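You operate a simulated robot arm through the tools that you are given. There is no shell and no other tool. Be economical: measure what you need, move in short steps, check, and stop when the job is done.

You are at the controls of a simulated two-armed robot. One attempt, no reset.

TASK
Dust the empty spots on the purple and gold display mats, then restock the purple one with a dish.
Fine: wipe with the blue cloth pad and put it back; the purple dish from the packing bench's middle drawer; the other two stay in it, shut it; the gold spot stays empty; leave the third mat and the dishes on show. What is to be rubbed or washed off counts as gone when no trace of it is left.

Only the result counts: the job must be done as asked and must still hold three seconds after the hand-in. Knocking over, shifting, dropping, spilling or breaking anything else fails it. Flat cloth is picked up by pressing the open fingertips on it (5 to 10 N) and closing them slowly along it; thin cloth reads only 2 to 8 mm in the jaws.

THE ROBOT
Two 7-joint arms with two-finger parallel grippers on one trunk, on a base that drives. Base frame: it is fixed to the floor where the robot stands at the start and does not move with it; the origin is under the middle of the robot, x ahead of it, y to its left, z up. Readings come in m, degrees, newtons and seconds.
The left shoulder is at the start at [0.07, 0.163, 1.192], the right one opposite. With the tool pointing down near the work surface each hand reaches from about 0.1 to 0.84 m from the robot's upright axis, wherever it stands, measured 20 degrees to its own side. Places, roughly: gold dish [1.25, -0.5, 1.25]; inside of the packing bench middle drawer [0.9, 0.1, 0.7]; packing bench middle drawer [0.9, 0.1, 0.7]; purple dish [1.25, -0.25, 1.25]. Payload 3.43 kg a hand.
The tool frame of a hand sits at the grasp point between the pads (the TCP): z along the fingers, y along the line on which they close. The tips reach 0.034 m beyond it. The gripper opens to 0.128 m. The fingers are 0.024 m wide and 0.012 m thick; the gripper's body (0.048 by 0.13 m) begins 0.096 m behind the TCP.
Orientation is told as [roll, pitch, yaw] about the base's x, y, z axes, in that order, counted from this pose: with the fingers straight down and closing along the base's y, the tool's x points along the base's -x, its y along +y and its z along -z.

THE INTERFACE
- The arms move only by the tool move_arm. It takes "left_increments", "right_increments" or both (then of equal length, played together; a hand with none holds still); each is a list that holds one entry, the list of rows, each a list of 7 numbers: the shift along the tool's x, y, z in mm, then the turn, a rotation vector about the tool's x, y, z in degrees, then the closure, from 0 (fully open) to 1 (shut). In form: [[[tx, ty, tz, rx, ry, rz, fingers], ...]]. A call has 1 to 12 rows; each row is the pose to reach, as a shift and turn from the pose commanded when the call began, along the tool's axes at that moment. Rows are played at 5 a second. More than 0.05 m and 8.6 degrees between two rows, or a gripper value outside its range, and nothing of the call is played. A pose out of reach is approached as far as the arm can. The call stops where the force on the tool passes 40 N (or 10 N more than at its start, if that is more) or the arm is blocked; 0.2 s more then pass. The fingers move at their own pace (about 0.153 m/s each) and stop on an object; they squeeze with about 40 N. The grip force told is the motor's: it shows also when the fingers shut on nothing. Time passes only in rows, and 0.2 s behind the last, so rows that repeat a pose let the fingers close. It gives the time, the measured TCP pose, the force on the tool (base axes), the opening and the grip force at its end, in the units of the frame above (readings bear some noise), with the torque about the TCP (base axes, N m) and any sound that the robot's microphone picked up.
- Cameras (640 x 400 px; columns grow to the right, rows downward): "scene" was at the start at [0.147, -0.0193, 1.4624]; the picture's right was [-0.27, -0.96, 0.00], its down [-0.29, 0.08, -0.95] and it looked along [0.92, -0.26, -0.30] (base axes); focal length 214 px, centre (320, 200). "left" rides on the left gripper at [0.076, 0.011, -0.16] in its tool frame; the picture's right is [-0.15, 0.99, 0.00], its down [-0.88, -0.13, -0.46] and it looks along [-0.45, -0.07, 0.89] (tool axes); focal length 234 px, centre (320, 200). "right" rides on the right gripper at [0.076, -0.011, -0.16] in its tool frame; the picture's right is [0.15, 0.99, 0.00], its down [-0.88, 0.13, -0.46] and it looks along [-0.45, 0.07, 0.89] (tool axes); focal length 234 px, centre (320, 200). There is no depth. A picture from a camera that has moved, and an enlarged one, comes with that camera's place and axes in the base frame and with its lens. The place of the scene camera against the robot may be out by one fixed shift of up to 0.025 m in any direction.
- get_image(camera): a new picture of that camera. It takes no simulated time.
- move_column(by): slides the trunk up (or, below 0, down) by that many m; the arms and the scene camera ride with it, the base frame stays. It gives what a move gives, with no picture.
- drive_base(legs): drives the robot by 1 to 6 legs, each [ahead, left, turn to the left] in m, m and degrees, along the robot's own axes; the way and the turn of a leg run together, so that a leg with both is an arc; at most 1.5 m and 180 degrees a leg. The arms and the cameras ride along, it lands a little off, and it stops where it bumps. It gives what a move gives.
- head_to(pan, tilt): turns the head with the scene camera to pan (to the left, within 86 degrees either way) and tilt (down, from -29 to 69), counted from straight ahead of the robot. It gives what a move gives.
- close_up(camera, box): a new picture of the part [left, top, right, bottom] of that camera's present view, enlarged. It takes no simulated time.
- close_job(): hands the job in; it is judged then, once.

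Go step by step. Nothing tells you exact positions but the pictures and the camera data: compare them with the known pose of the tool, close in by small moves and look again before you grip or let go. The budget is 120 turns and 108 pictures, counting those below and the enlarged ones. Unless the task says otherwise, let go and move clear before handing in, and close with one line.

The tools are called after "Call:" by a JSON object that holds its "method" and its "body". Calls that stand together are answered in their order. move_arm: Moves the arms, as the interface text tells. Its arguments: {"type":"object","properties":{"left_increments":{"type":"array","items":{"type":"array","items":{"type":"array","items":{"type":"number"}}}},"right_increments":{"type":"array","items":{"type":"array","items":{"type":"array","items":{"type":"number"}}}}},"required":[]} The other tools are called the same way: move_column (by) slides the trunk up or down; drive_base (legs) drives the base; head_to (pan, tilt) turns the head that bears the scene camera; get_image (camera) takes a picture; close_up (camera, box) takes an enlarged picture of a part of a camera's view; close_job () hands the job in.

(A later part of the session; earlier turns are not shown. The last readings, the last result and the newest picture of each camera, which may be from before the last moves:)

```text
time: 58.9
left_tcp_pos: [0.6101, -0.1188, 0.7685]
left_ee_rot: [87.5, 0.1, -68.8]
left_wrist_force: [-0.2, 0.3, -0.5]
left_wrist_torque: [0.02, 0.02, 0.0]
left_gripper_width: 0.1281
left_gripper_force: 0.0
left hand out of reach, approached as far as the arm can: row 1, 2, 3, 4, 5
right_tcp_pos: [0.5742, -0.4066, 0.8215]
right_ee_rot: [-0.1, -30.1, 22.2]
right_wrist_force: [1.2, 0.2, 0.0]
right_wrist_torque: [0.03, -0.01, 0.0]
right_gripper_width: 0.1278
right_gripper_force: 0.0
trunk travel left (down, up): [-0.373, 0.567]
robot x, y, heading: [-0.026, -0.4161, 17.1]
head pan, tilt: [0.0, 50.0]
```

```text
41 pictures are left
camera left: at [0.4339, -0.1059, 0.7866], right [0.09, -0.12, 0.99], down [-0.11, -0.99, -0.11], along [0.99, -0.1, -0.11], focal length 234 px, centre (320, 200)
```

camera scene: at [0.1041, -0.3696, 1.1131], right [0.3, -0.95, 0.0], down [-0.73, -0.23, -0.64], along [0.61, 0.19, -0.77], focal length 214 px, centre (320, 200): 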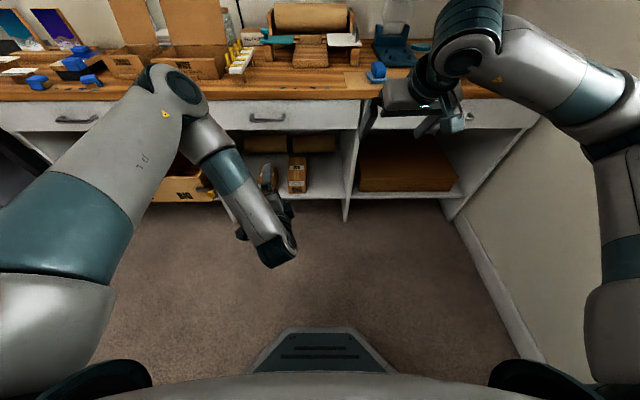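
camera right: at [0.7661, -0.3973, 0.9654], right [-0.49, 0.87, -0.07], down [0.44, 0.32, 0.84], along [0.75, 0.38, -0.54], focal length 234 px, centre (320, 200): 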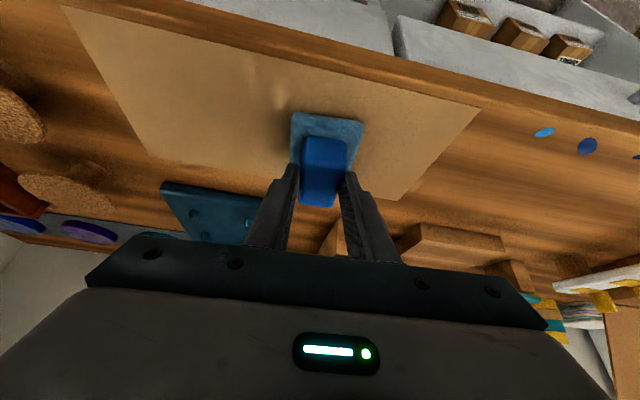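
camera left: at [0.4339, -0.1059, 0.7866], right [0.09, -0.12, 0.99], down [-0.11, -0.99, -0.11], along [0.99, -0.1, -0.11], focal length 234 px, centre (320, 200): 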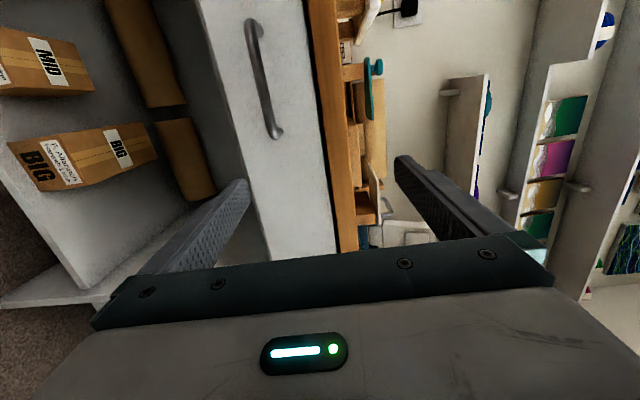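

Handle triangulates to about (0.672, −0.199, 0.712). The hand is nearly oriented; I'll shift it left and down toward the handle.

Call:
{"method": "move_arm", "body": {"left_increments": [[[31, -18, 12, 0, 0, 0, 0], [62, -36, 25, 0, 0, 0, 0], [94, -55, 37, 0, 0, 0, 0]]]}}

Call:
{"method": "get_image", "body": {"camera": "left"}}

```text
time: 59.7
left_tcp_pos: [0.6261, -0.0845, 0.7537]
left_ee_rot: [85.5, 0.1, -65.6]
left_wrist_force: [0.8, -0.6, 1.1]
left_wrist_torque: [0.03, 0.01, 0.0]
left_gripper_width: 0.1277
left_gripper_force: 0.1
left hand out of reach, approached as far as the arm can: row 1, 2, 3
right_tcp_pos: [0.5751, -0.4052, 0.8194]
right_ee_rot: [-0.1, -30.0, 22.2]
right_wrist_force: [-0.2, -0.1, 0.8]
right_wrist_torque: [-0.05, -0.01, 0.02]
right_gripper_width: 0.128
right_gripper_force: 0.0
trunk travel left (down, up): [-0.373, 0.567]
robot x, y, heading: [-0.0248, -0.4166, 17.1]
head pan, tilt: [0.0, 50.0]
```

```text
40 pictures are left
camera left: at [0.4496, -0.0814, 0.7764], right [0.13, -0.1, 0.99], down [-0.06, -0.99, -0.1], along [0.99, -0.05, -0.14], focal length 234 px, centre (320, 200)
```

left: 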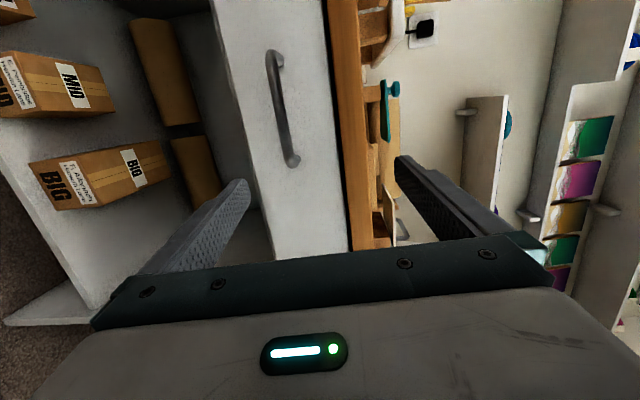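

The commanded reference seems to have drifted into unreachable space; I'll command half of the estimated correction and check.

Call:
{"method": "move_arm", "body": {"left_increments": [[[-21, 14, 13, 0, 0, 0, 0], [-42, 28, 27, 0, 0, 0, 0], [-62, 41, 40, 0, 0, 0, 0]]]}}

```text
time: 60.5
left_tcp_pos: [0.6913, -0.1261, 0.7878]
left_ee_rot: [85.6, 0.1, -65.7]
left_wrist_force: [0.6, 0.3, 0.1]
left_wrist_torque: [-0.01, -0.02, 0.03]
left_gripper_width: 0.128
left_gripper_force: 0.1
right_tcp_pos: [0.5753, -0.4066, 0.8191]
right_ee_rot: [0.0, -30.1, 22.2]
right_wrist_force: [-0.2, 0.1, 0.0]
right_wrist_torque: [-0.01, 0.0, 0.0]
right_gripper_width: 0.1282
right_gripper_force: 0.0
trunk travel left (down, up): [-0.373, 0.567]
robot x, y, heading: [-0.0261, -0.4132, 17.2]
head pan, tilt: [0.0, 50.0]
```

The arm reaches fine in its present posture (reference equals reached pose), so I'll align with the handle using base and column instead.

Call:
{"method": "drive_base", "body": {"legs": [[-0.08, 0, 0], [0, 0.127, 0]]}}

Call:
{"method": "move_column", "body": {"by": -0.076}}

Call:
{"method": "get_image", "body": {"camera": "left"}}

```text
time: 62.4
left_tcp_pos: [0.575, -0.0278, 0.7893]
left_ee_rot: [85.5, 0.1, -65.6]
left_wrist_force: [-0.6, 0.5, -0.3]
left_wrist_torque: [-0.03, 0.01, -0.03]
left_gripper_width: 0.128
left_gripper_force: 0.0
right_tcp_pos: [0.4602, -0.3094, 0.8201]
right_ee_rot: [-0.1, -30.0, 22.1]
right_wrist_force: [0.2, 0.0, 0.1]
right_wrist_torque: [-0.01, -0.04, -0.06]
right_gripper_width: 0.1279
right_gripper_force: 0.1
trunk travel left (down, up): [-0.373, 0.567]
robot x, y, heading: [-0.1342, -0.3166, 16.9]
head pan, tilt: [0.0, 50.0]
```

```text
time: 63.5
left_tcp_pos: [0.577, -0.0298, 0.7134]
left_ee_rot: [85.7, 0.2, -65.8]
left_wrist_force: [0.2, 0.1, 1.0]
left_wrist_torque: [0.01, 0.02, 0.01]
left_gripper_width: 0.1278
left_gripper_force: 0.1
right_tcp_pos: [0.4599, -0.3091, 0.7439]
right_ee_rot: [-0.2, -30.1, 22.2]
right_wrist_force: [-0.4, 1.4, 0.0]
right_wrist_torque: [-0.01, -0.02, 0.02]
right_gripper_width: 0.1283
right_gripper_force: 0.1
trunk travel left (down, up): [-0.297, 0.643]
robot x, y, heading: [-0.1375, -0.3154, 17.5]
head pan, tilt: [0.0, 50.0]
```

```text
39 pictures are left
camera left: at [0.4003, -0.0265, 0.7369], right [0.13, -0.11, 0.99], down [-0.06, -0.99, -0.1], along [0.99, -0.05, -0.14], focal length 234 px, centre (320, 200)
```

left: 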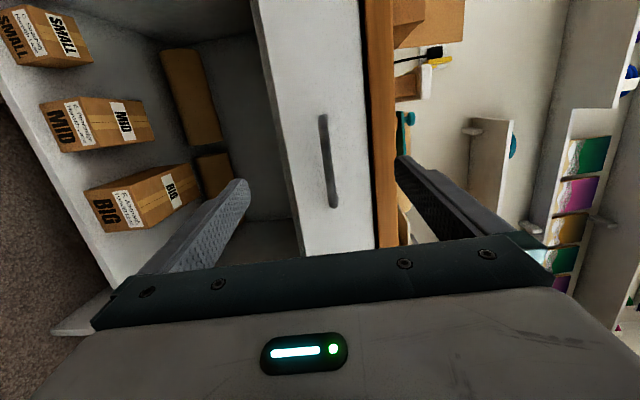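

Aligned. Drive forward 0.10 m and look.

Call:
{"method": "drive_base", "body": {"legs": [[0.09, 0, 0]]}}

Call:
{"method": "get_image", "body": {"camera": "left"}}

Call:
{"method": "get_image", "body": {"camera": "scene"}}

```text
time: 64.6
left_tcp_pos: [0.6627, -0.004, 0.7124]
left_ee_rot: [85.6, 0.2, -65.7]
left_wrist_force: [0.7, 0.8, 0.3]
left_wrist_torque: [0.01, -0.04, 0.0]
left_gripper_width: 0.128
left_gripper_force: 0.0
right_tcp_pos: [0.5483, -0.283, 0.744]
right_ee_rot: [-0.1, -30.0, 22.1]
right_wrist_force: [0.4, 0.1, -0.4]
right_wrist_torque: [0.04, 0.02, 0.04]
right_gripper_width: 0.1279
right_gripper_force: 0.1
trunk travel left (down, up): [-0.297, 0.643]
robot x, y, heading: [-0.0506, -0.2913, 17.5]
head pan, tilt: [0.0, 50.0]
```

```text
38 pictures are left
camera left: at [0.4875, 0.0, 0.7359], right [0.13, -0.11, 0.99], down [-0.06, -0.99, -0.1], along [0.99, -0.05, -0.14], focal length 234 px, centre (320, 200)
```

left: 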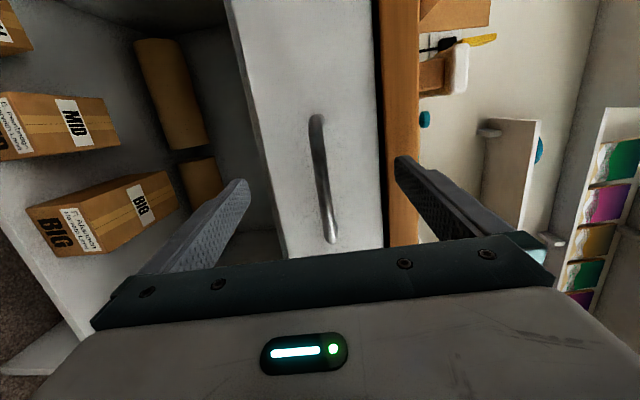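

```text
37 pictures are left
camera scene: at [0.0772, -0.2457, 1.0369], right [0.3, -0.95, 0.0], down [-0.73, -0.23, -0.64], along [0.61, 0.19, -0.77], focal length 214 px, centre (320, 200)
```

scene: 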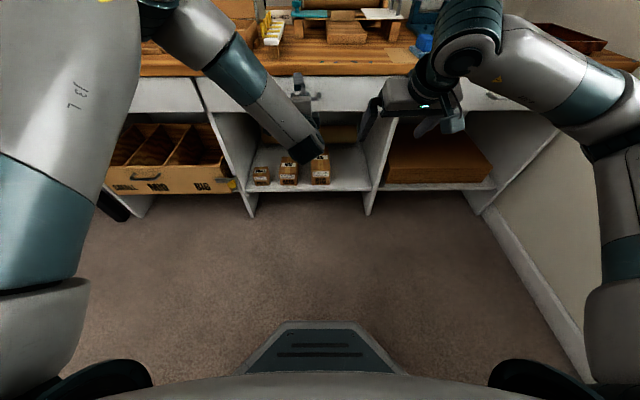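

Bar is ~4 cm beyond the TCP. Advance 24 mm and close on it.

Call:
{"method": "move_arm", "body": {"left_increments": [[[0, 0, 12, 0, 0, 0, 0], [0, 0, 24, 0, 0, 0, 0], [0, 0, 24, 0, 0, 0, 0.5], [0, 0, 24, 0, 0, 0, 0.8], [0, 0, 24, 0, 0, 0, 1], [0, 0, 24, 0, 0, 0, 1], [0, 0, 24, 0, 0, 0, 1]]]}}

Call:
{"method": "get_image", "body": {"camera": "left"}}

```text
time: 65.2
left_tcp_pos: [0.6756, 0.0028, 0.7124]
left_ee_rot: [85.7, 0.2, -65.7]
left_wrist_force: [-15.2, -2.4, 4.4]
left_wrist_torque: [0.14, -1.29, 0.01]
left_gripper_width: 0.1282
left_gripper_force: 0.0
right_tcp_pos: [0.5464, -0.283, 0.7432]
right_ee_rot: [-0.1, -30.1, 22.3]
right_wrist_force: [-0.8, -0.2, -0.3]
right_wrist_torque: [-0.04, 0.0, 0.01]
right_gripper_width: 0.1279
right_gripper_force: 0.0
trunk travel left (down, up): [-0.297, 0.643]
robot x, y, heading: [-0.0573, -0.2897, 17.5]
head pan, tilt: [0.0, 50.0]
stopped in row 2 (left hand): the force on the tool passed its limit (the readings are from after the stop); the commanded pose is now the measured one
```

```text
36 pictures are left
camera left: at [0.501, 0.0065, 0.7351], right [0.13, -0.11, 0.99], down [-0.06, -0.99, -0.1], along [0.99, -0.05, -0.13], focal length 234 px, centre (320, 200)
```

left: 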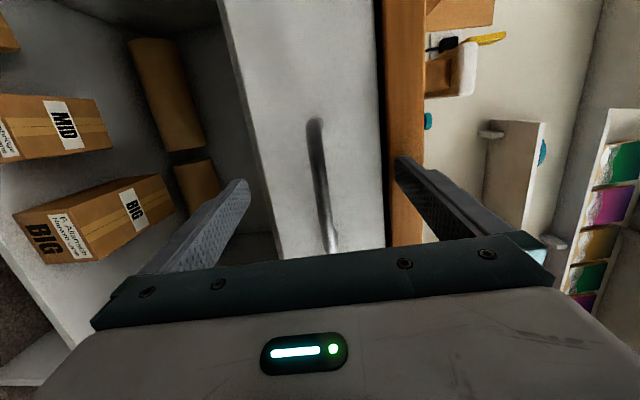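

The upper finger touched the bench edge with the hand fully open. I'll back off 10 mm, narrow the jaws, advance and grip.

Call:
{"method": "move_arm", "body": {"left_increments": [[[0, 0, -10, 0, 0, 0, 0], [0, 0, -10, 0, 0, 0, 0.65], [0, 0, -10, 0, 0, 0, 0.65], [0, 0, -4, 0, 0, 0, 0.65], [0, 0, 2, 0, 0, 0, 0.65], [0, 0, 6, 0, 0, 0, 0.65], [0, 0, 8, 0, 0, 0, 0.65]]]}}

Call:
{"method": "get_image", "body": {"camera": "left"}}

```text
time: 66.8
left_tcp_pos: [0.6847, 0.0057, 0.711]
left_ee_rot: [85.5, 0.2, -65.8]
left_wrist_force: [0.3, 0.4, 0.3]
left_wrist_torque: [0.02, -0.01, -0.02]
left_gripper_width: 0.0448
left_gripper_force: 0.2
right_tcp_pos: [0.5466, -0.2832, 0.7432]
right_ee_rot: [-0.1, -29.9, 22.2]
right_wrist_force: [0.2, 0.0, -0.9]
right_wrist_torque: [-0.02, 0.01, -0.02]
right_gripper_width: 0.1278
right_gripper_force: 0.1
trunk travel left (down, up): [-0.297, 0.643]
robot x, y, heading: [-0.0529, -0.29, 17.3]
head pan, tilt: [0.0, 50.0]
```

```text
35 pictures are left
camera left: at [0.5101, 0.0097, 0.7333], right [0.13, -0.11, 0.99], down [-0.06, -0.99, -0.1], along [0.99, -0.05, -0.14], focal length 234 px, centre (320, 200)
```

left: 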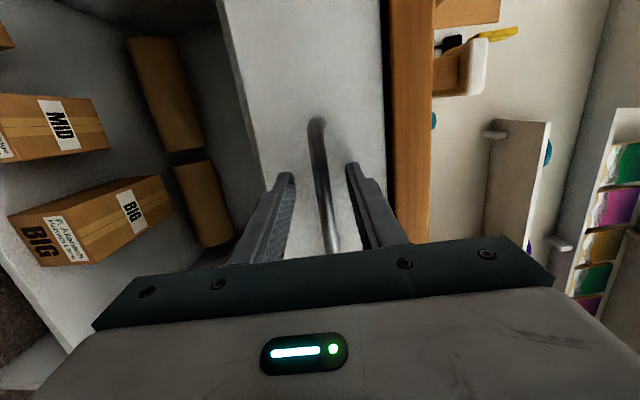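

The bar is between the fingers; close, then pull by driving back.

Call:
{"method": "move_arm", "body": {"left_increments": [[[0, 0, 0, 0, 0, 0, 0.8], [0, 0, 0, 0, 0, 0, 0.9], [0, 0, 0, 0, 0, 0, 1], [0, 0, 0, 0, 0, 0, 1], [0, 0, 0, 0, 0, 0, 1]]]}}

Call:
{"method": "drive_base", "body": {"legs": [[-0.12, 0, 0]]}}

Call:
{"method": "get_image", "body": {"camera": "scene"}}

```text
time: 68.0
left_tcp_pos: [0.6855, 0.006, 0.7122]
left_ee_rot: [85.8, 0.2, -65.7]
left_wrist_force: [3.3, 0.6, 15.3]
left_wrist_torque: [0.33, 0.05, 0.07]
left_gripper_width: 0.0117
left_gripper_force: 45.5
right_tcp_pos: [0.5453, -0.2834, 0.7457]
right_ee_rot: [-0.1, -30.0, 22.2]
right_wrist_force: [-0.1, 0.7, 0.2]
right_wrist_torque: [0.01, -0.02, 0.03]
right_gripper_width: 0.128
right_gripper_force: 0.0
trunk travel left (down, up): [-0.297, 0.643]
robot x, y, heading: [-0.0528, -0.2871, 17.3]
head pan, tilt: [0.0, 50.0]
```

```text
time: 69.3
left_tcp_pos: [0.5688, -0.0319, 0.7128]
left_ee_rot: [85.8, 0.3, -65.8]
left_wrist_force: [-1.2, 0.8, 21.0]
left_wrist_torque: [0.27, 0.09, -0.15]
left_gripper_width: 0.0118
left_gripper_force: 44.8
right_tcp_pos: [0.4305, -0.3198, 0.7449]
right_ee_rot: [0.0, -30.2, 22.1]
right_wrist_force: [0.2, -0.6, 0.1]
right_wrist_torque: [0.0, -0.04, 0.01]
right_gripper_width: 0.1281
right_gripper_force: 0.1
trunk travel left (down, up): [-0.297, 0.643]
robot x, y, heading: [-0.1658, -0.3259, 17.2]
head pan, tilt: [0.0, 50.0]
```

```text
34 pictures are left
camera scene: at [-0.0419, -0.2829, 1.0375], right [0.3, -0.96, 0.0], down [-0.73, -0.23, -0.64], along [0.62, 0.19, -0.76], focal length 214 px, centre (320, 200)
```

scene: 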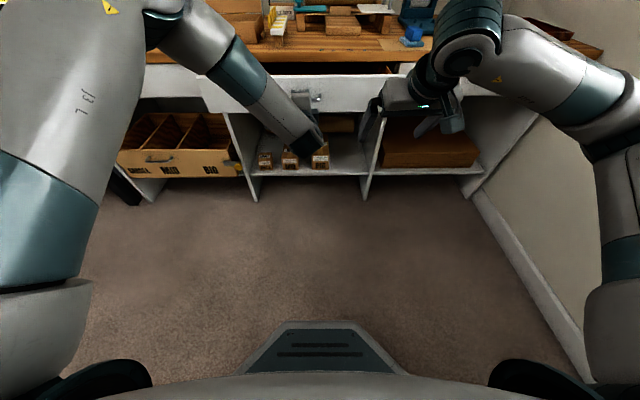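

Drawer is sliding out. Pull another 0.13 m.

Call:
{"method": "drive_base", "body": {"legs": [[-0.13, 0, 0]]}}

Call:
{"method": "get_image", "body": {"camera": "scene"}}

```text
time: 70.5
left_tcp_pos: [0.4449, -0.0718, 0.7123]
left_ee_rot: [85.8, 0.1, -66.0]
left_wrist_force: [1.1, -10.5, 15.5]
left_wrist_torque: [0.19, 0.07, -0.57]
left_gripper_width: 0.0117
left_gripper_force: 44.6
right_tcp_pos: [0.306, -0.359, 0.7441]
right_ee_rot: [0.0, -30.1, 22.1]
right_wrist_force: [0.3, 0.0, 0.1]
right_wrist_torque: [0.04, 0.01, 0.01]
right_gripper_width: 0.1279
right_gripper_force: 0.1
trunk travel left (down, up): [-0.297, 0.643]
robot x, y, heading: [-0.2947, -0.3621, 17.2]
head pan, tilt: [0.0, 50.0]
```

```text
33 pictures are left
camera scene: at [-0.1663, -0.3224, 1.0374], right [0.3, -0.96, 0.0], down [-0.73, -0.23, -0.64], along [0.61, 0.19, -0.77], focal length 214 px, centre (320, 200)
```

scene: 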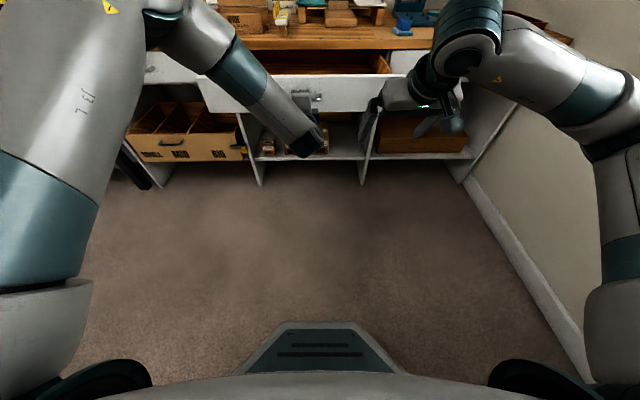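

Open by 0.25 m. Release the handle, back off and raise the trunk to look inside.

Call:
{"method": "move_arm", "body": {"left_increments": [[[0, 0, 0, 0, 0, 0, 0.5], [0, 0, 0, 0, 0, 0, 0.5], [0, 0, -30, 0, 0, 0, 0.5], [0, 0, -60, 0, 0, 0, 0.5]]]}}

Call:
{"method": "drive_base", "body": {"legs": [[-0.06, 0, 0]]}}

Call:
{"method": "move_column", "body": {"by": 0.376}}

Call:
{"method": "get_image", "body": {"camera": "scene"}}

```text
time: 71.5
left_tcp_pos: [0.3892, -0.0957, 0.7154]
left_ee_rot: [85.7, 0.1, -66.0]
left_wrist_force: [0.0, 1.0, 0.3]
left_wrist_torque: [0.02, 0.0, 0.0]
left_gripper_width: 0.0639
left_gripper_force: 0.0
right_tcp_pos: [0.3071, -0.3594, 0.7431]
right_ee_rot: [-0.2, -30.1, 22.0]
right_wrist_force: [-0.3, -0.1, 0.6]
right_wrist_torque: [0.02, -0.01, -0.01]
right_gripper_width: 0.1281
right_gripper_force: 0.1
trunk travel left (down, up): [-0.297, 0.643]
robot x, y, heading: [-0.2921, -0.3643, 17.3]
head pan, tilt: [0.0, 50.0]
```

```text
time: 72.5
left_tcp_pos: [0.3318, -0.1144, 0.7164]
left_ee_rot: [85.7, 0.2, -66.2]
left_wrist_force: [-0.1, -1.6, 0.4]
left_wrist_torque: [-0.04, 0.0, 0.01]
left_gripper_width: 0.0641
left_gripper_force: 0.1
right_tcp_pos: [0.248, -0.3772, 0.7441]
right_ee_rot: [0.0, -30.1, 21.8]
right_wrist_force: [-0.2, 0.0, 0.0]
right_wrist_torque: [-0.06, 0.0, 0.03]
right_gripper_width: 0.1276
right_gripper_force: 0.0
trunk travel left (down, up): [-0.297, 0.643]
robot x, y, heading: [-0.3498, -0.3838, 17.1]
head pan, tilt: [0.0, 50.0]
```

```text
time: 76.2
left_tcp_pos: [0.3327, -0.1137, 1.0908]
left_ee_rot: [85.7, 0.2, -66.1]
left_wrist_force: [0.1, 0.5, 0.5]
left_wrist_torque: [-0.01, -0.02, 0.01]
left_gripper_width: 0.064
left_gripper_force: 0.1
right_tcp_pos: [0.2487, -0.3783, 1.1181]
right_ee_rot: [-0.2, -30.0, 21.8]
right_wrist_force: [0.5, -0.4, 0.4]
right_wrist_torque: [-0.01, -0.01, 0.0]
right_gripper_width: 0.1281
right_gripper_force: 0.0
trunk travel left (down, up): [-0.673, 0.267]
robot x, y, heading: [-0.3506, -0.3825, 17.0]
head pan, tilt: [0.0, 50.0]
```

```text
32 pictures are left
camera scene: at [-0.2222, -0.339, 1.413], right [0.29, -0.96, 0.0], down [-0.73, -0.23, -0.64], along [0.61, 0.19, -0.77], focal length 214 px, centre (320, 200)
```

scene: 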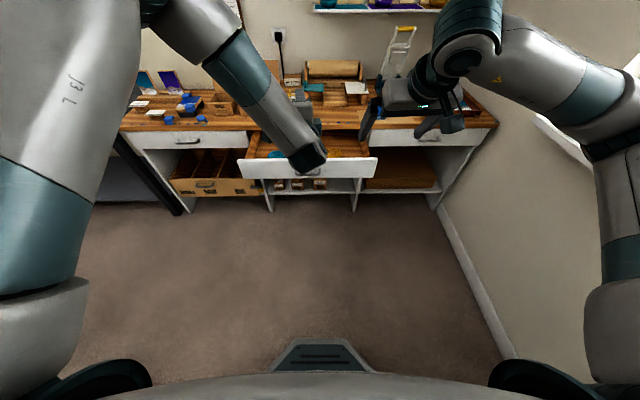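

The left arm hides the drawer. I'll raise it, then drive forward so the right hand's camera looks into the drawer.

Call:
{"method": "move_arm", "body": {"left_increments": [[[15, 40, -10, 0, 0, 0, 0.5], [30, 80, -20, 0, 0, 0, 0.5], [45, 120, -30, 0, 0, 0, 0.5], [60, 160, -40, 0, 0, 0, 0.5], [75, 200, -50, 0, 0, 0, 0.5]]]}}

Call:
{"method": "drive_base", "body": {"legs": [[0.33, 0.03, 0]]}}

Call:
{"method": "get_image", "body": {"camera": "right"}}

Call:
{"method": "get_image", "body": {"camera": "scene"}}

```text
time: 77.3
left_tcp_pos: [0.2701, -0.0574, 1.2947]
left_ee_rot: [85.7, 0.1, -66.1]
left_wrist_force: [0.2, 0.0, 0.2]
left_wrist_torque: [-0.02, 0.0, -0.01]
left_gripper_width: 0.0643
left_gripper_force: 0.0
right_tcp_pos: [0.2474, -0.3776, 1.1201]
right_ee_rot: [-0.1, -30.1, 22.0]
right_wrist_force: [-0.5, 0.0, 0.0]
right_wrist_torque: [-0.04, -0.02, -0.01]
right_gripper_width: 0.1281
right_gripper_force: 0.1
trunk travel left (down, up): [-0.673, 0.267]
robot x, y, heading: [-0.3545, -0.3849, 17.1]
head pan, tilt: [0.0, 50.0]
```

```text
time: 79.5
left_tcp_pos: [0.5803, 0.0636, 1.2944]
left_ee_rot: [85.6, 0.3, -66.2]
left_wrist_force: [-0.1, -1.3, 0.0]
left_wrist_torque: [0.01, -0.02, 0.02]
left_gripper_width: 0.064
left_gripper_force: 0.0
right_tcp_pos: [0.5542, -0.2545, 1.12]
right_ee_rot: [-0.1, -30.1, 21.9]
right_wrist_force: [0.4, -0.6, -0.5]
right_wrist_torque: [-0.03, 0.01, -0.02]
right_gripper_width: 0.1279
right_gripper_force: 0.1
trunk travel left (down, up): [-0.673, 0.267]
robot x, y, heading: [-0.0446, -0.2571, 17.1]
head pan, tilt: [0.0, 50.0]
```

```text
31 pictures are left
camera right: at [0.4244, -0.3168, 1.2192], right [-0.48, 0.87, -0.07], down [0.45, 0.32, 0.84], along [0.75, 0.37, -0.54], focal length 234 px, centre (320, 200)
```

right: 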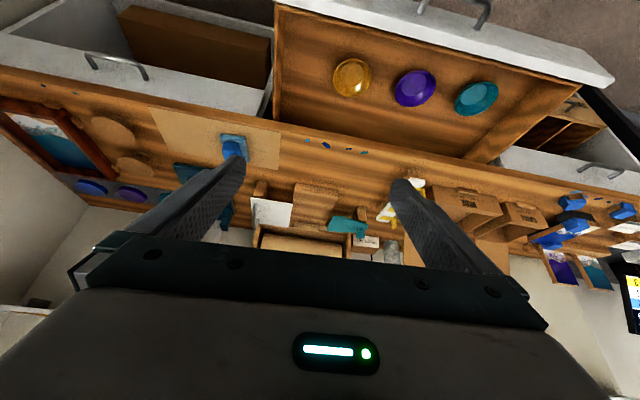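

```text
30 pictures are left
camera scene: at [0.0847, -0.2137, 1.4132], right [0.29, -0.96, 0.0], down [-0.73, -0.22, -0.64], along [0.61, 0.19, -0.77], focal length 214 px, centre (320, 200)
```

scene: 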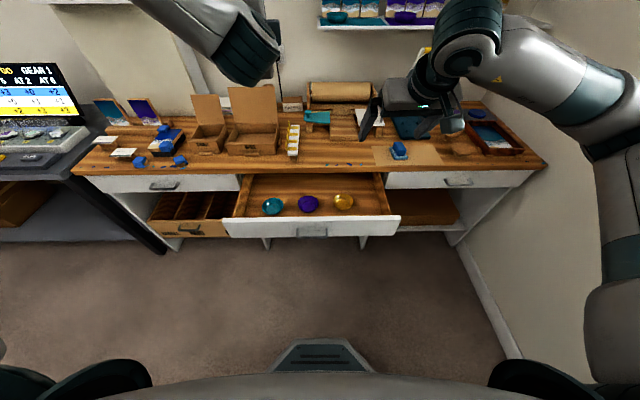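

The drawer holds gold, purple (middle) and teal dishes; purple at about (0.585, −0.182, 0.69). I'll shift the base left and bring the right hand above it.

Call:
{"method": "drive_base", "body": {"legs": [[0, 0.15, 0]]}}

Call:
{"method": "move_arm", "body": {"right_increments": [[[-3, 11, 40, 0, 0, 0, 0], [-6, 21, 80, 0, 0, 0, 0], [-9, 32, 120, 0, 0, 0, 0], [-12, 43, 160, 0, 0, 0, 0], [-15, 53, 200, 0, 0, 0, 0], [-17.5, 64, 241, 0, 0, 0, 0]]]}}

Call:
{"method": "get_image", "body": {"camera": "right"}}

Call:
{"method": "get_image", "body": {"camera": "scene"}}

```text
time: 80.9
left_tcp_pos: [0.5372, 0.2054, 1.2935]
left_ee_rot: [85.7, 0.3, -66.3]
left_wrist_force: [0.3, 0.2, -0.4]
left_wrist_torque: [-0.02, -0.04, 0.01]
left_gripper_width: 0.0638
left_gripper_force: 0.1
right_tcp_pos: [0.5132, -0.1119, 1.1199]
right_ee_rot: [-0.1, -30.0, 21.6]
right_wrist_force: [0.3, -0.4, -0.3]
right_wrist_torque: [0.04, -0.03, 0.03]
right_gripper_width: 0.128
right_gripper_force: 0.0
trunk travel left (down, up): [-0.673, 0.267]
robot x, y, heading: [-0.0838, -0.114, 17.1]
head pan, tilt: [0.0, 50.0]
```

```text
time: 82.3
left_tcp_pos: [0.538, 0.2077, 1.2939]
left_ee_rot: [85.6, 0.2, -66.2]
left_wrist_force: [-0.1, -0.2, -0.6]
left_wrist_torque: [-0.02, 0.0, 0.0]
left_gripper_width: 0.0639
left_gripper_force: 0.1
right_tcp_pos: [0.6155, -0.0035, 0.9197]
right_ee_rot: [-0.1, -29.9, 21.8]
right_wrist_force: [1.2, -0.2, 0.2]
right_wrist_torque: [-0.05, 0.02, -0.03]
right_gripper_width: 0.1283
right_gripper_force: 0.1
trunk travel left (down, up): [-0.673, 0.267]
robot x, y, heading: [-0.0894, -0.1139, 16.9]
head pan, tilt: [0.0, 50.0]
```

```text
29 pictures are left
camera right: at [0.4838, -0.0664, 1.0205], right [-0.48, 0.87, -0.08], down [0.45, 0.32, 0.83], along [0.75, 0.37, -0.55], focal length 234 px, centre (320, 200)
```

right: 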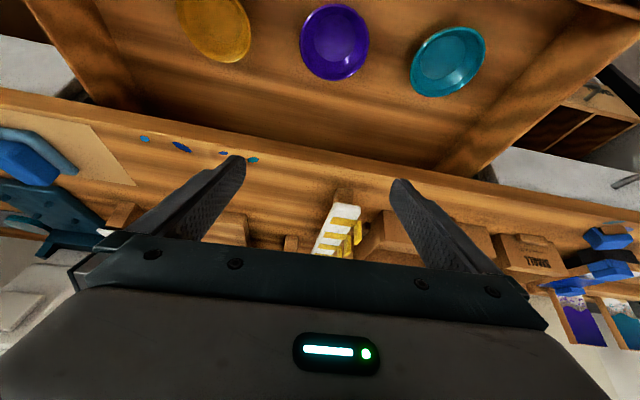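

```text
28 pictures are left
camera scene: at [0.0426, -0.0699, 1.413], right [0.29, -0.96, 0.0], down [-0.73, -0.22, -0.64], along [0.61, 0.19, -0.77], focal length 214 px, centre (320, 200)
```

scene: 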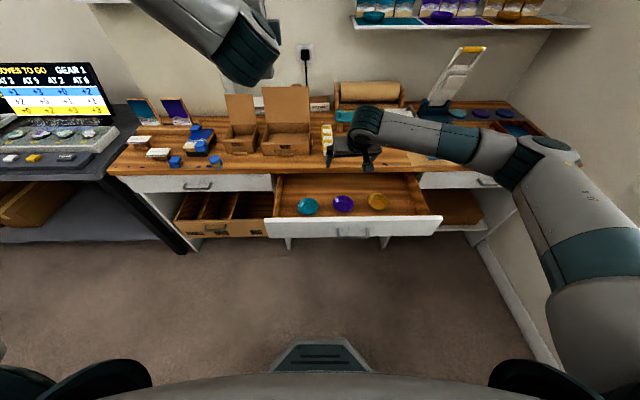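

Purple dish rim centre ≈ (0.582, −0.186, 0.683), diameter 9 cm; the hand is straight above. I'll reduce the tilt to 20° (camera clearance over the drawer front) and descend partway.

Call:
{"method": "move_arm", "body": {"right_increments": [[[23, 1, 33, 0, 3.4, 0, 0], [46, 1, 66, 0, 6.7, 0, 0], [68, 1, 99, 0, 10, 0, 0]]]}}

Call:
{"method": "get_image", "body": {"camera": "right"}}

Call:
{"method": "close_up", "body": {"camera": "scene", "box": [264, 130, 456, 250]}}

```text
time: 83.1
left_tcp_pos: [0.5371, 0.2078, 1.2939]
left_ee_rot: [85.7, 0.2, -66.3]
left_wrist_force: [0.9, -0.1, -0.6]
left_wrist_torque: [0.0, 0.02, 0.02]
left_gripper_width: 0.0641
left_gripper_force: 0.1
right_tcp_pos: [0.604, -0.0063, 0.8002]
right_ee_rot: [0.0, -19.9, 21.7]
right_wrist_force: [-0.7, -0.1, 0.1]
right_wrist_torque: [-0.03, 0.01, -0.01]
right_gripper_width: 0.128
right_gripper_force: 0.0
trunk travel left (down, up): [-0.673, 0.267]
robot x, y, heading: [-0.086, -0.1158, 17.1]
head pan, tilt: [0.0, 50.0]
```

```text
27 pictures are left
camera right: at [0.4916, -0.062, 0.9235], right [-0.49, 0.87, -0.05], down [0.58, 0.37, 0.73], along [0.65, 0.33, -0.68], focal length 234 px, centre (320, 200)
```

right: 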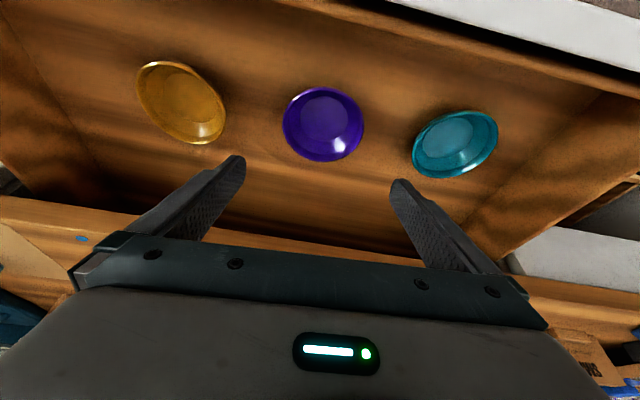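

```text
3.33 times, centred on (360, 190) of scene
camera zoom: at [0.042, -0.0707, 1.4131], right [0.29, -0.96, 0.0], down [-0.73, -0.22, -0.64], along [0.61, 0.19, -0.77], focal length 715 px, centre (187, 233)
```

zoom: 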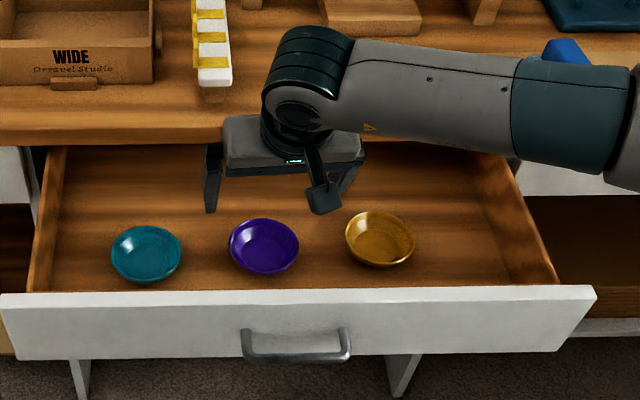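

Aligned. Descend most of the way, then check.

Call:
{"method": "move_arm", "body": {"right_increments": [[[9, 0, 27, 0, 0, 0, 0], [18, 0, 54, 0, 0, 0, 0], [26.3, 0, 81, 0, 0, 0, 0]]]}}

Call:
{"method": "get_image", "body": {"camera": "right"}}

```text
time: 83.9
left_tcp_pos: [0.5364, 0.2069, 1.294]
left_ee_rot: [85.7, 0.1, -66.3]
left_wrist_force: [0.5, 0.1, 0.0]
left_wrist_torque: [-0.02, -0.01, 0.02]
left_gripper_width: 0.064
left_gripper_force: 0.1
right_tcp_pos: [0.6068, -0.0028, 0.714]
right_ee_rot: [-0.1, -19.9, 21.7]
right_wrist_force: [-0.8, 0.6, 0.0]
right_wrist_torque: [0.0, 0.04, 0.02]
right_gripper_width: 0.128
right_gripper_force: 0.1
trunk travel left (down, up): [-0.673, 0.267]
robot x, y, heading: [-0.0867, -0.1145, 17.0]
head pan, tilt: [0.0, 50.0]
```

```text
25 pictures are left
camera right: at [0.4944, -0.0594, 0.8375], right [-0.49, 0.87, -0.05], down [0.57, 0.37, 0.73], along [0.65, 0.33, -0.68], focal length 234 px, centre (320, 200)
```

right: 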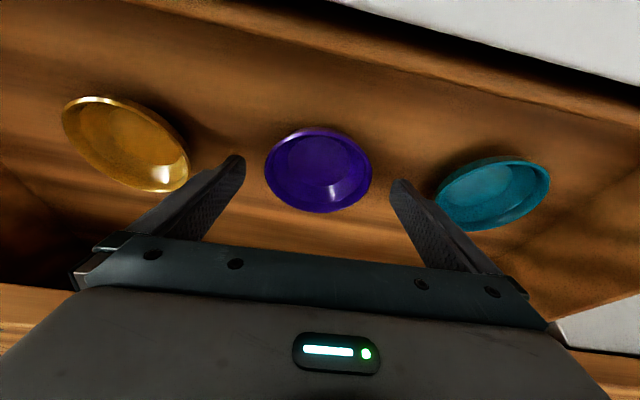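

Rim centre is right under the TCP at z≈0.685. Lower 17 mm and close.

Call:
{"method": "move_arm", "body": {"right_increments": [[[4, 0, 8, 0, 0, 0, 0], [8, 0, 15, 0, 0, 0, 0], [8, 0, 15, 0, 0, 0, 0.15], [8, 0, 15, 0, 0, 0, 0.25], [8, 0, 15, 0, 0, 0, 0.35], [8, 0, 15, 0, 0, 0, 0.5], [8, 0, 15, 0, 0, 0, 0.7], [8, 0, 15, 0, 0, 0, 1], [8, 0, 15, 0, 0, 0, 1]]]}}

Call:
{"method": "get_image", "body": {"camera": "right"}}

```text
time: 85.9
left_tcp_pos: [0.5323, 0.2062, 1.2966]
left_ee_rot: [85.8, 0.2, -66.2]
left_wrist_force: [0.6, 0.6, 0.0]
left_wrist_torque: [0.0, -0.03, 0.0]
left_gripper_width: 0.0637
left_gripper_force: 0.0
right_tcp_pos: [0.6034, -0.0043, 0.7005]
right_ee_rot: [0.0, -20.3, 21.8]
right_wrist_force: [0.6, 2.7, 31.4]
right_wrist_torque: [0.86, 0.2, 0.04]
right_gripper_width: 0.0884
right_gripper_force: 40.3
trunk travel left (down, up): [-0.673, 0.267]
robot x, y, heading: [-0.086, -0.1154, 17.1]
head pan, tilt: [0.0, 50.0]
```

```text
24 pictures are left
camera right: at [0.4909, -0.06, 0.8239], right [-0.49, 0.87, -0.05], down [0.57, 0.37, 0.73], along [0.66, 0.33, -0.68], focal length 234 px, centre (320, 200)
```

right: 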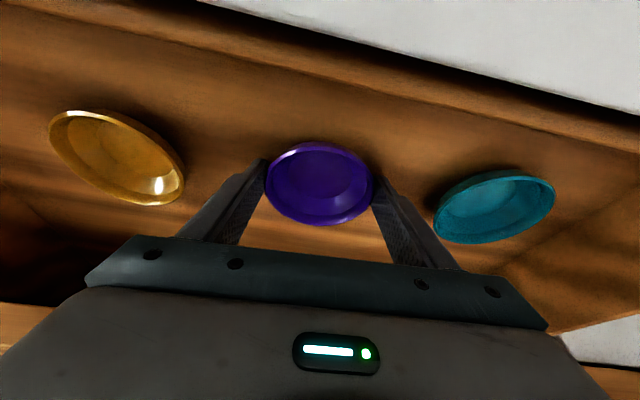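

The purple dish is gripped (88 mm). Lift it straight up out of the drawer.

Call:
{"method": "move_arm", "body": {"right_increments": [[[-7, 0, -19, 0, 0, 0, 1], [-20, 0, -56, 0, 0, 0, 1], [-36, 0, -99, 0, 0, 0, 1], [-53, 0, -145, 0, 0, 0, 1], [-70, 0, -192, 0, 0, 0, 1], [-87, 0, -239, 0, 0, 0, 1], [-104, 0, -285, 0, 0, 0, 1], [-121, 0, -332, 0, 0, 0, 1], [-138, 0, -379, 0, 0, 0, 1], [-155, 0, -425, 0, 0, 0, 1], [-172, 0, -472, 0, 0, 0, 1], [-188, 0, -517, 0, 0, 0, 1]]]}}

Call:
{"method": "get_image", "body": {"camera": "right"}}

```text
time: 88.5
left_tcp_pos: [0.5359, 0.2077, 1.2942]
left_ee_rot: [85.7, 0.2, -66.3]
left_wrist_force: [-0.1, -0.9, 0.1]
left_wrist_torque: [-0.02, 0.0, -0.03]
left_gripper_width: 0.0639
left_gripper_force: 0.0
right_tcp_pos: [0.6065, -0.0029, 1.2469]
right_ee_rot: [-0.2, -20.0, 21.7]
right_wrist_force: [-0.6, 0.0, -1.0]
right_wrist_torque: [0.01, 0.01, -0.04]
right_gripper_width: 0.0885
right_gripper_force: 40.3
trunk travel left (down, up): [-0.673, 0.267]
robot x, y, heading: [-0.0879, -0.1141, 16.9]
head pan, tilt: [0.0, 50.0]
```

```text
23 pictures are left
camera right: at [0.4941, -0.0591, 1.3699], right [-0.49, 0.87, -0.05], down [0.58, 0.37, 0.73], along [0.65, 0.33, -0.68], focal length 234 px, centre (320, 200)
```

right: 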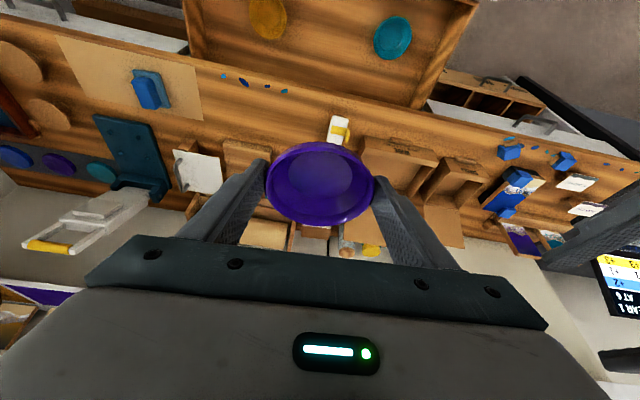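

Dish held securely; two others remain. Now retract the right hand, bring the left hand back to pushing height, back the base, and lower the trunk.

Call:
{"method": "move_arm", "body": {"right_increments": [[[47, -12, -17, 0, 0, 0, 1], [94, -24, -34, 0, 0, 0, 1], [141, -36, -51, 0, 0, 0, 1], [188, -48, -68, 0, 0, 0, 1], [225, -60, -82, 0, 0, 0, 1]]], "left_increments": [[[-15, -40, 10, 0, 0, 0, 0.5], [-30, -80, 20, 0, 0, 0, 0.5], [-45, -120, 30, 0, 0, 0, 0.5], [-60, -160, 40, 0, 0, 0, 0.5], [-75, -200, 50, 0, 0, 0, 0.5]]]}}

Call:
{"method": "drive_base", "body": {"legs": [[-0.33, 0, 0], [0, -0.14, 0]]}}

Call:
{"method": "move_column", "body": {"by": -0.376}}

Call:
{"method": "get_image", "body": {"camera": "left"}}

Call:
{"method": "get_image", "body": {"camera": "scene"}}

```text
refused: row 1 steps farther than a row can; nothing moved
```

```text
time: 91.6
left_tcp_pos: [0.2597, -0.0229, 1.2945]
left_ee_rot: [85.5, 0.1, -66.5]
left_wrist_force: [-1.0, -0.3, -0.6]
left_wrist_torque: [-0.01, -0.02, -0.03]
left_gripper_width: 0.0642
left_gripper_force: 0.0
right_tcp_pos: [0.329, -0.235, 1.2461]
right_ee_rot: [-0.1, -19.9, 21.5]
right_wrist_force: [-0.2, 1.0, -1.5]
right_wrist_torque: [-0.04, -0.01, -0.02]
right_gripper_width: 0.0886
right_gripper_force: 40.7
trunk travel left (down, up): [-0.673, 0.267]
robot x, y, heading: [-0.3662, -0.3443, 16.7]
head pan, tilt: [0.0, 50.0]
```

```text
time: 95.3
left_tcp_pos: [0.2588, -0.0253, 0.9184]
left_ee_rot: [85.8, 0.2, -66.5]
left_wrist_force: [0.6, 0.0, 0.1]
left_wrist_torque: [0.02, 0.01, 0.04]
left_gripper_width: 0.064
left_gripper_force: 0.1
right_tcp_pos: [0.3289, -0.236, 0.87]
right_ee_rot: [-0.1, -20.0, 21.5]
right_wrist_force: [0.0, 0.4, -0.2]
right_wrist_torque: [0.03, 0.01, -0.01]
right_gripper_width: 0.0886
right_gripper_force: 39.8
trunk travel left (down, up): [-0.297, 0.643]
robot x, y, heading: [-0.3685, -0.3466, 16.6]
head pan, tilt: [0.0, 50.0]
```

```text
22 pictures are left
camera left: at [0.0843, -0.0194, 0.9414], right [0.13, -0.11, 0.99], down [-0.07, -0.99, -0.1], along [0.99, -0.06, -0.14], focal length 234 px, centre (320, 200)
```

left: 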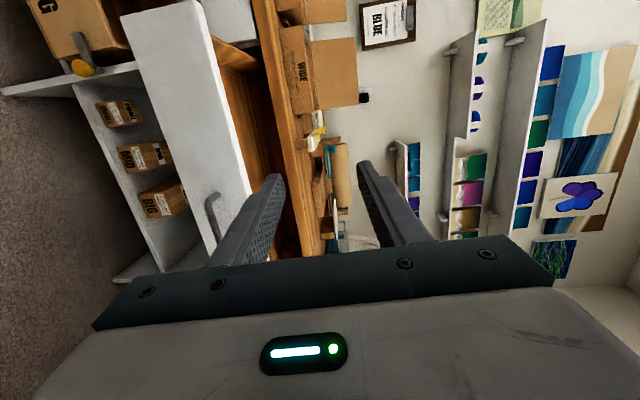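

```text
21 pictures are left
camera scene: at [-0.2368, -0.3012, 1.0371], right [0.29, -0.96, 0.0], down [-0.73, -0.22, -0.64], along [0.62, 0.18, -0.77], focal length 214 px, centre (320, 200)
```

scene: 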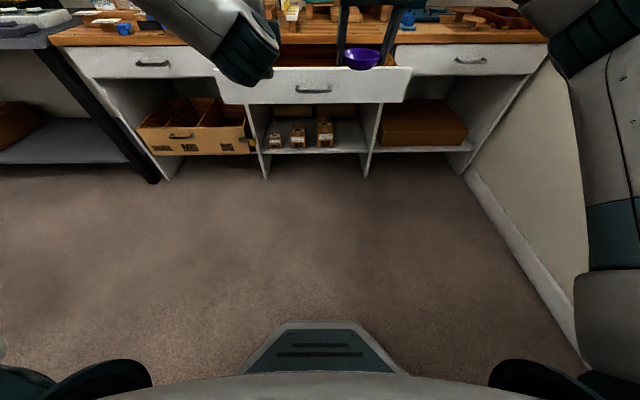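

The combined arm move was refused (step too long) but the drive is fine. I'll redo the arm move with smaller steps.

Call:
{"method": "move_arm", "body": {"right_increments": [[[20, -5, -7, 0, 0, 0, 1], [40, -10, -15, 0, 0, 0, 1], [60, -15, -22, 0, 0, 0, 1], [80, -20, -30, 0, 0, 0, 1], [100, -25, -37, 0, 0, 0, 1], [120, -30, -44, 0, 0, 0, 1]]], "left_increments": [[[-13, -34, 8, 0, 0, 0, 0.5], [-26, -68, 16, 0, 0, 0, 0.5], [-39, -102, 25, 0, 0, 0, 0.5], [-52, -136, 33, 0, 0, 0, 0.5], [-64, -170, 42, 0, 0, 0, 0.5], [-75, -204, 50, 0, 0, 0, 0.5]]]}}

Call:
{"method": "get_image", "body": {"camera": "left"}}

```text
time: 96.7
left_tcp_pos: [0.3201, -0.0795, 0.7104]
left_ee_rot: [85.7, 0.2, -66.4]
left_wrist_force: [0.1, 0.6, -0.5]
left_wrist_torque: [-0.02, -0.01, -0.03]
left_gripper_width: 0.0641
left_gripper_force: 0.1
right_tcp_pos: [0.2222, -0.3105, 0.8696]
right_ee_rot: [0.0, -19.9, 21.5]
right_wrist_force: [0.3, 0.2, -0.7]
right_wrist_torque: [0.02, 0.06, -0.01]
right_gripper_width: 0.0883
right_gripper_force: 40.2
trunk travel left (down, up): [-0.297, 0.643]
robot x, y, heading: [-0.3664, -0.3435, 16.7]
head pan, tilt: [0.0, 50.0]
```

```text
20 pictures are left
camera left: at [0.1454, -0.0736, 0.7335], right [0.13, -0.11, 0.99], down [-0.07, -0.99, -0.1], along [0.99, -0.06, -0.14], focal length 234 px, centre (320, 200)
```

left: 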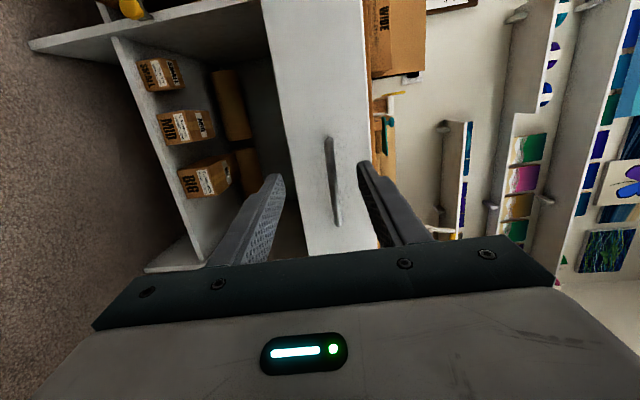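

Fingers straddle the bar line. Drive forward 0.36 m to push the drawer in.

Call:
{"method": "drive_base", "body": {"legs": [[0.2, 0, 0.5], [0.16, 0, 0]]}}

Call:
{"method": "get_image", "body": {"camera": "left"}}

```text
time: 99.3
left_tcp_pos: [0.6602, 0.0344, 0.709]
left_ee_rot: [85.7, 0.3, -65.9]
left_wrist_force: [-0.1, 0.5, -0.7]
left_wrist_torque: [0.01, -0.01, 0.03]
left_gripper_width: 0.0638
left_gripper_force: 0.1
right_tcp_pos: [0.5647, -0.1984, 0.8699]
right_ee_rot: [-0.2, -19.9, 22.3]
right_wrist_force: [-0.1, -0.2, -0.7]
right_wrist_torque: [0.01, 0.06, -0.01]
right_gripper_width: 0.0883
right_gripper_force: 39.7
trunk travel left (down, up): [-0.297, 0.643]
robot x, y, heading: [-0.0212, -0.24, 17.2]
head pan, tilt: [0.0, 50.0]
```

```text
19 pictures are left
camera left: at [0.4846, 0.0375, 0.7334], right [0.13, -0.11, 0.99], down [-0.06, -0.99, -0.1], along [0.99, -0.05, -0.14], focal length 234 px, centre (320, 200)
```

left: 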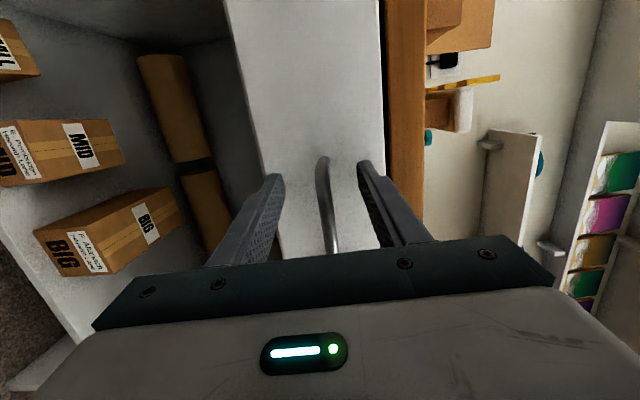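

Almost shut. Push further with the arm until it resists.

Call:
{"method": "move_arm", "body": {"left_increments": [[[0, 0, 6, 0, 0, 0, 0.5], [0, 0, 12, 0, 0, 0, 0.5], [0, 0, 18, 0, 0, 0, 0.5], [0, 0, 24, 0, 0, 0, 0.5], [0, 0, 30, 0, 0, 0, 0.5], [0, 0, 36, 0, 0, 0, 0.5], [0, 0, 42, 0, 0, 0, 0.5]]]}}

Call:
{"method": "get_image", "body": {"camera": "left"}}

```text
time: 100.3
left_tcp_pos: [0.6762, 0.0399, 0.7086]
left_ee_rot: [85.5, 0.2, -66.0]
left_wrist_force: [-23.1, -5.5, 3.3]
left_wrist_torque: [0.19, -1.01, -0.1]
left_gripper_width: 0.0651
left_gripper_force: 0.6
right_tcp_pos: [0.5607, -0.1992, 0.871]
right_ee_rot: [-0.2, -20.1, 22.4]
right_wrist_force: [0.0, -0.5, -0.8]
right_wrist_torque: [0.02, 0.0, 0.0]
right_gripper_width: 0.0884
right_gripper_force: 40.7
trunk travel left (down, up): [-0.297, 0.643]
robot x, y, heading: [-0.0247, -0.237, 17.4]
head pan, tilt: [0.0, 50.0]
stopped in row 5 (left hand): the force on the tool passed its limit (the readings are from after the stop); the commanded pose is now the measured one
```

```text
18 pictures are left
camera left: at [0.4999, 0.0448, 0.7327], right [0.13, -0.11, 0.99], down [-0.07, -0.99, -0.1], along [0.99, -0.05, -0.14], focal length 234 px, centre (320, 200)
```

left: 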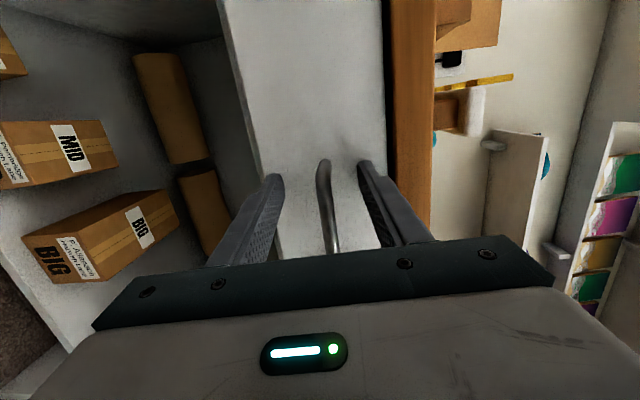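

The drawer hit its stop. Back off, raise the trunk and check.

Call:
{"method": "move_arm", "body": {"left_increments": [[[0, 0, -40, 0, 0, 0, 0.5], [0, 0, -80, 0, 0, 0, 0.5]]]}}

Call:
{"method": "drive_base", "body": {"legs": [[-0.12, 0, 0]]}}

Call:
{"method": "move_column", "body": {"by": 0.48}}

Call:
{"method": "get_image", "body": {"camera": "scene"}}

```text
time: 100.9
left_tcp_pos: [0.6061, 0.0088, 0.715]
left_ee_rot: [85.3, 0.3, -66.1]
left_wrist_force: [-0.9, -0.7, 0.0]
left_wrist_torque: [0.03, 0.02, 0.0]
left_gripper_width: 0.0639
left_gripper_force: 0.0
right_tcp_pos: [0.5618, -0.1983, 0.8703]
right_ee_rot: [-0.2, -20.0, 22.2]
right_wrist_force: [-0.4, 0.3, -0.5]
right_wrist_torque: [-0.03, -0.01, 0.02]
right_gripper_width: 0.0885
right_gripper_force: 40.2
trunk travel left (down, up): [-0.297, 0.643]
robot x, y, heading: [-0.0238, -0.2391, 17.4]
head pan, tilt: [0.0, 50.0]
```

```text
time: 102.1
left_tcp_pos: [0.4901, -0.0296, 0.7133]
left_ee_rot: [85.4, 0.2, -66.2]
left_wrist_force: [-0.7, -0.3, 0.6]
left_wrist_torque: [0.0, 0.04, 0.01]
left_gripper_width: 0.0641
left_gripper_force: 0.1
right_tcp_pos: [0.4463, -0.2363, 0.8721]
right_ee_rot: [0.0, -20.2, 22.1]
right_wrist_force: [-0.6, -0.1, -0.3]
right_wrist_torque: [-0.01, -0.02, -0.04]
right_gripper_width: 0.0885
right_gripper_force: 39.8
trunk travel left (down, up): [-0.297, 0.643]
robot x, y, heading: [-0.139, -0.2745, 17.3]
head pan, tilt: [0.0, 50.0]
```

```text
refused: 0.48 is not a number from -0.4 to 0.4
```

```text
17 pictures are left
camera scene: at [-0.0129, -0.2313, 1.0373], right [0.3, -0.95, 0.0], down [-0.73, -0.23, -0.64], along [0.61, 0.19, -0.77], focal length 214 px, centre (320, 200)
```

scene: 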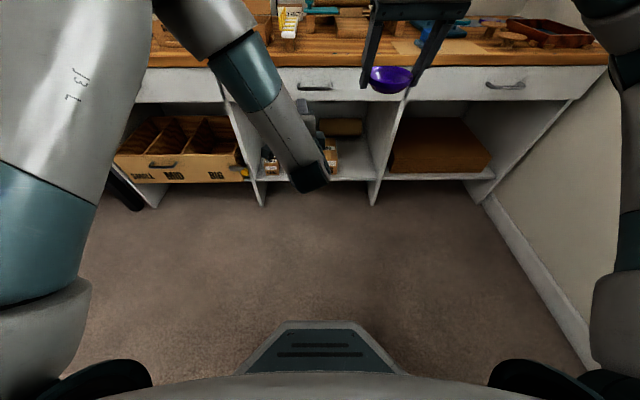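

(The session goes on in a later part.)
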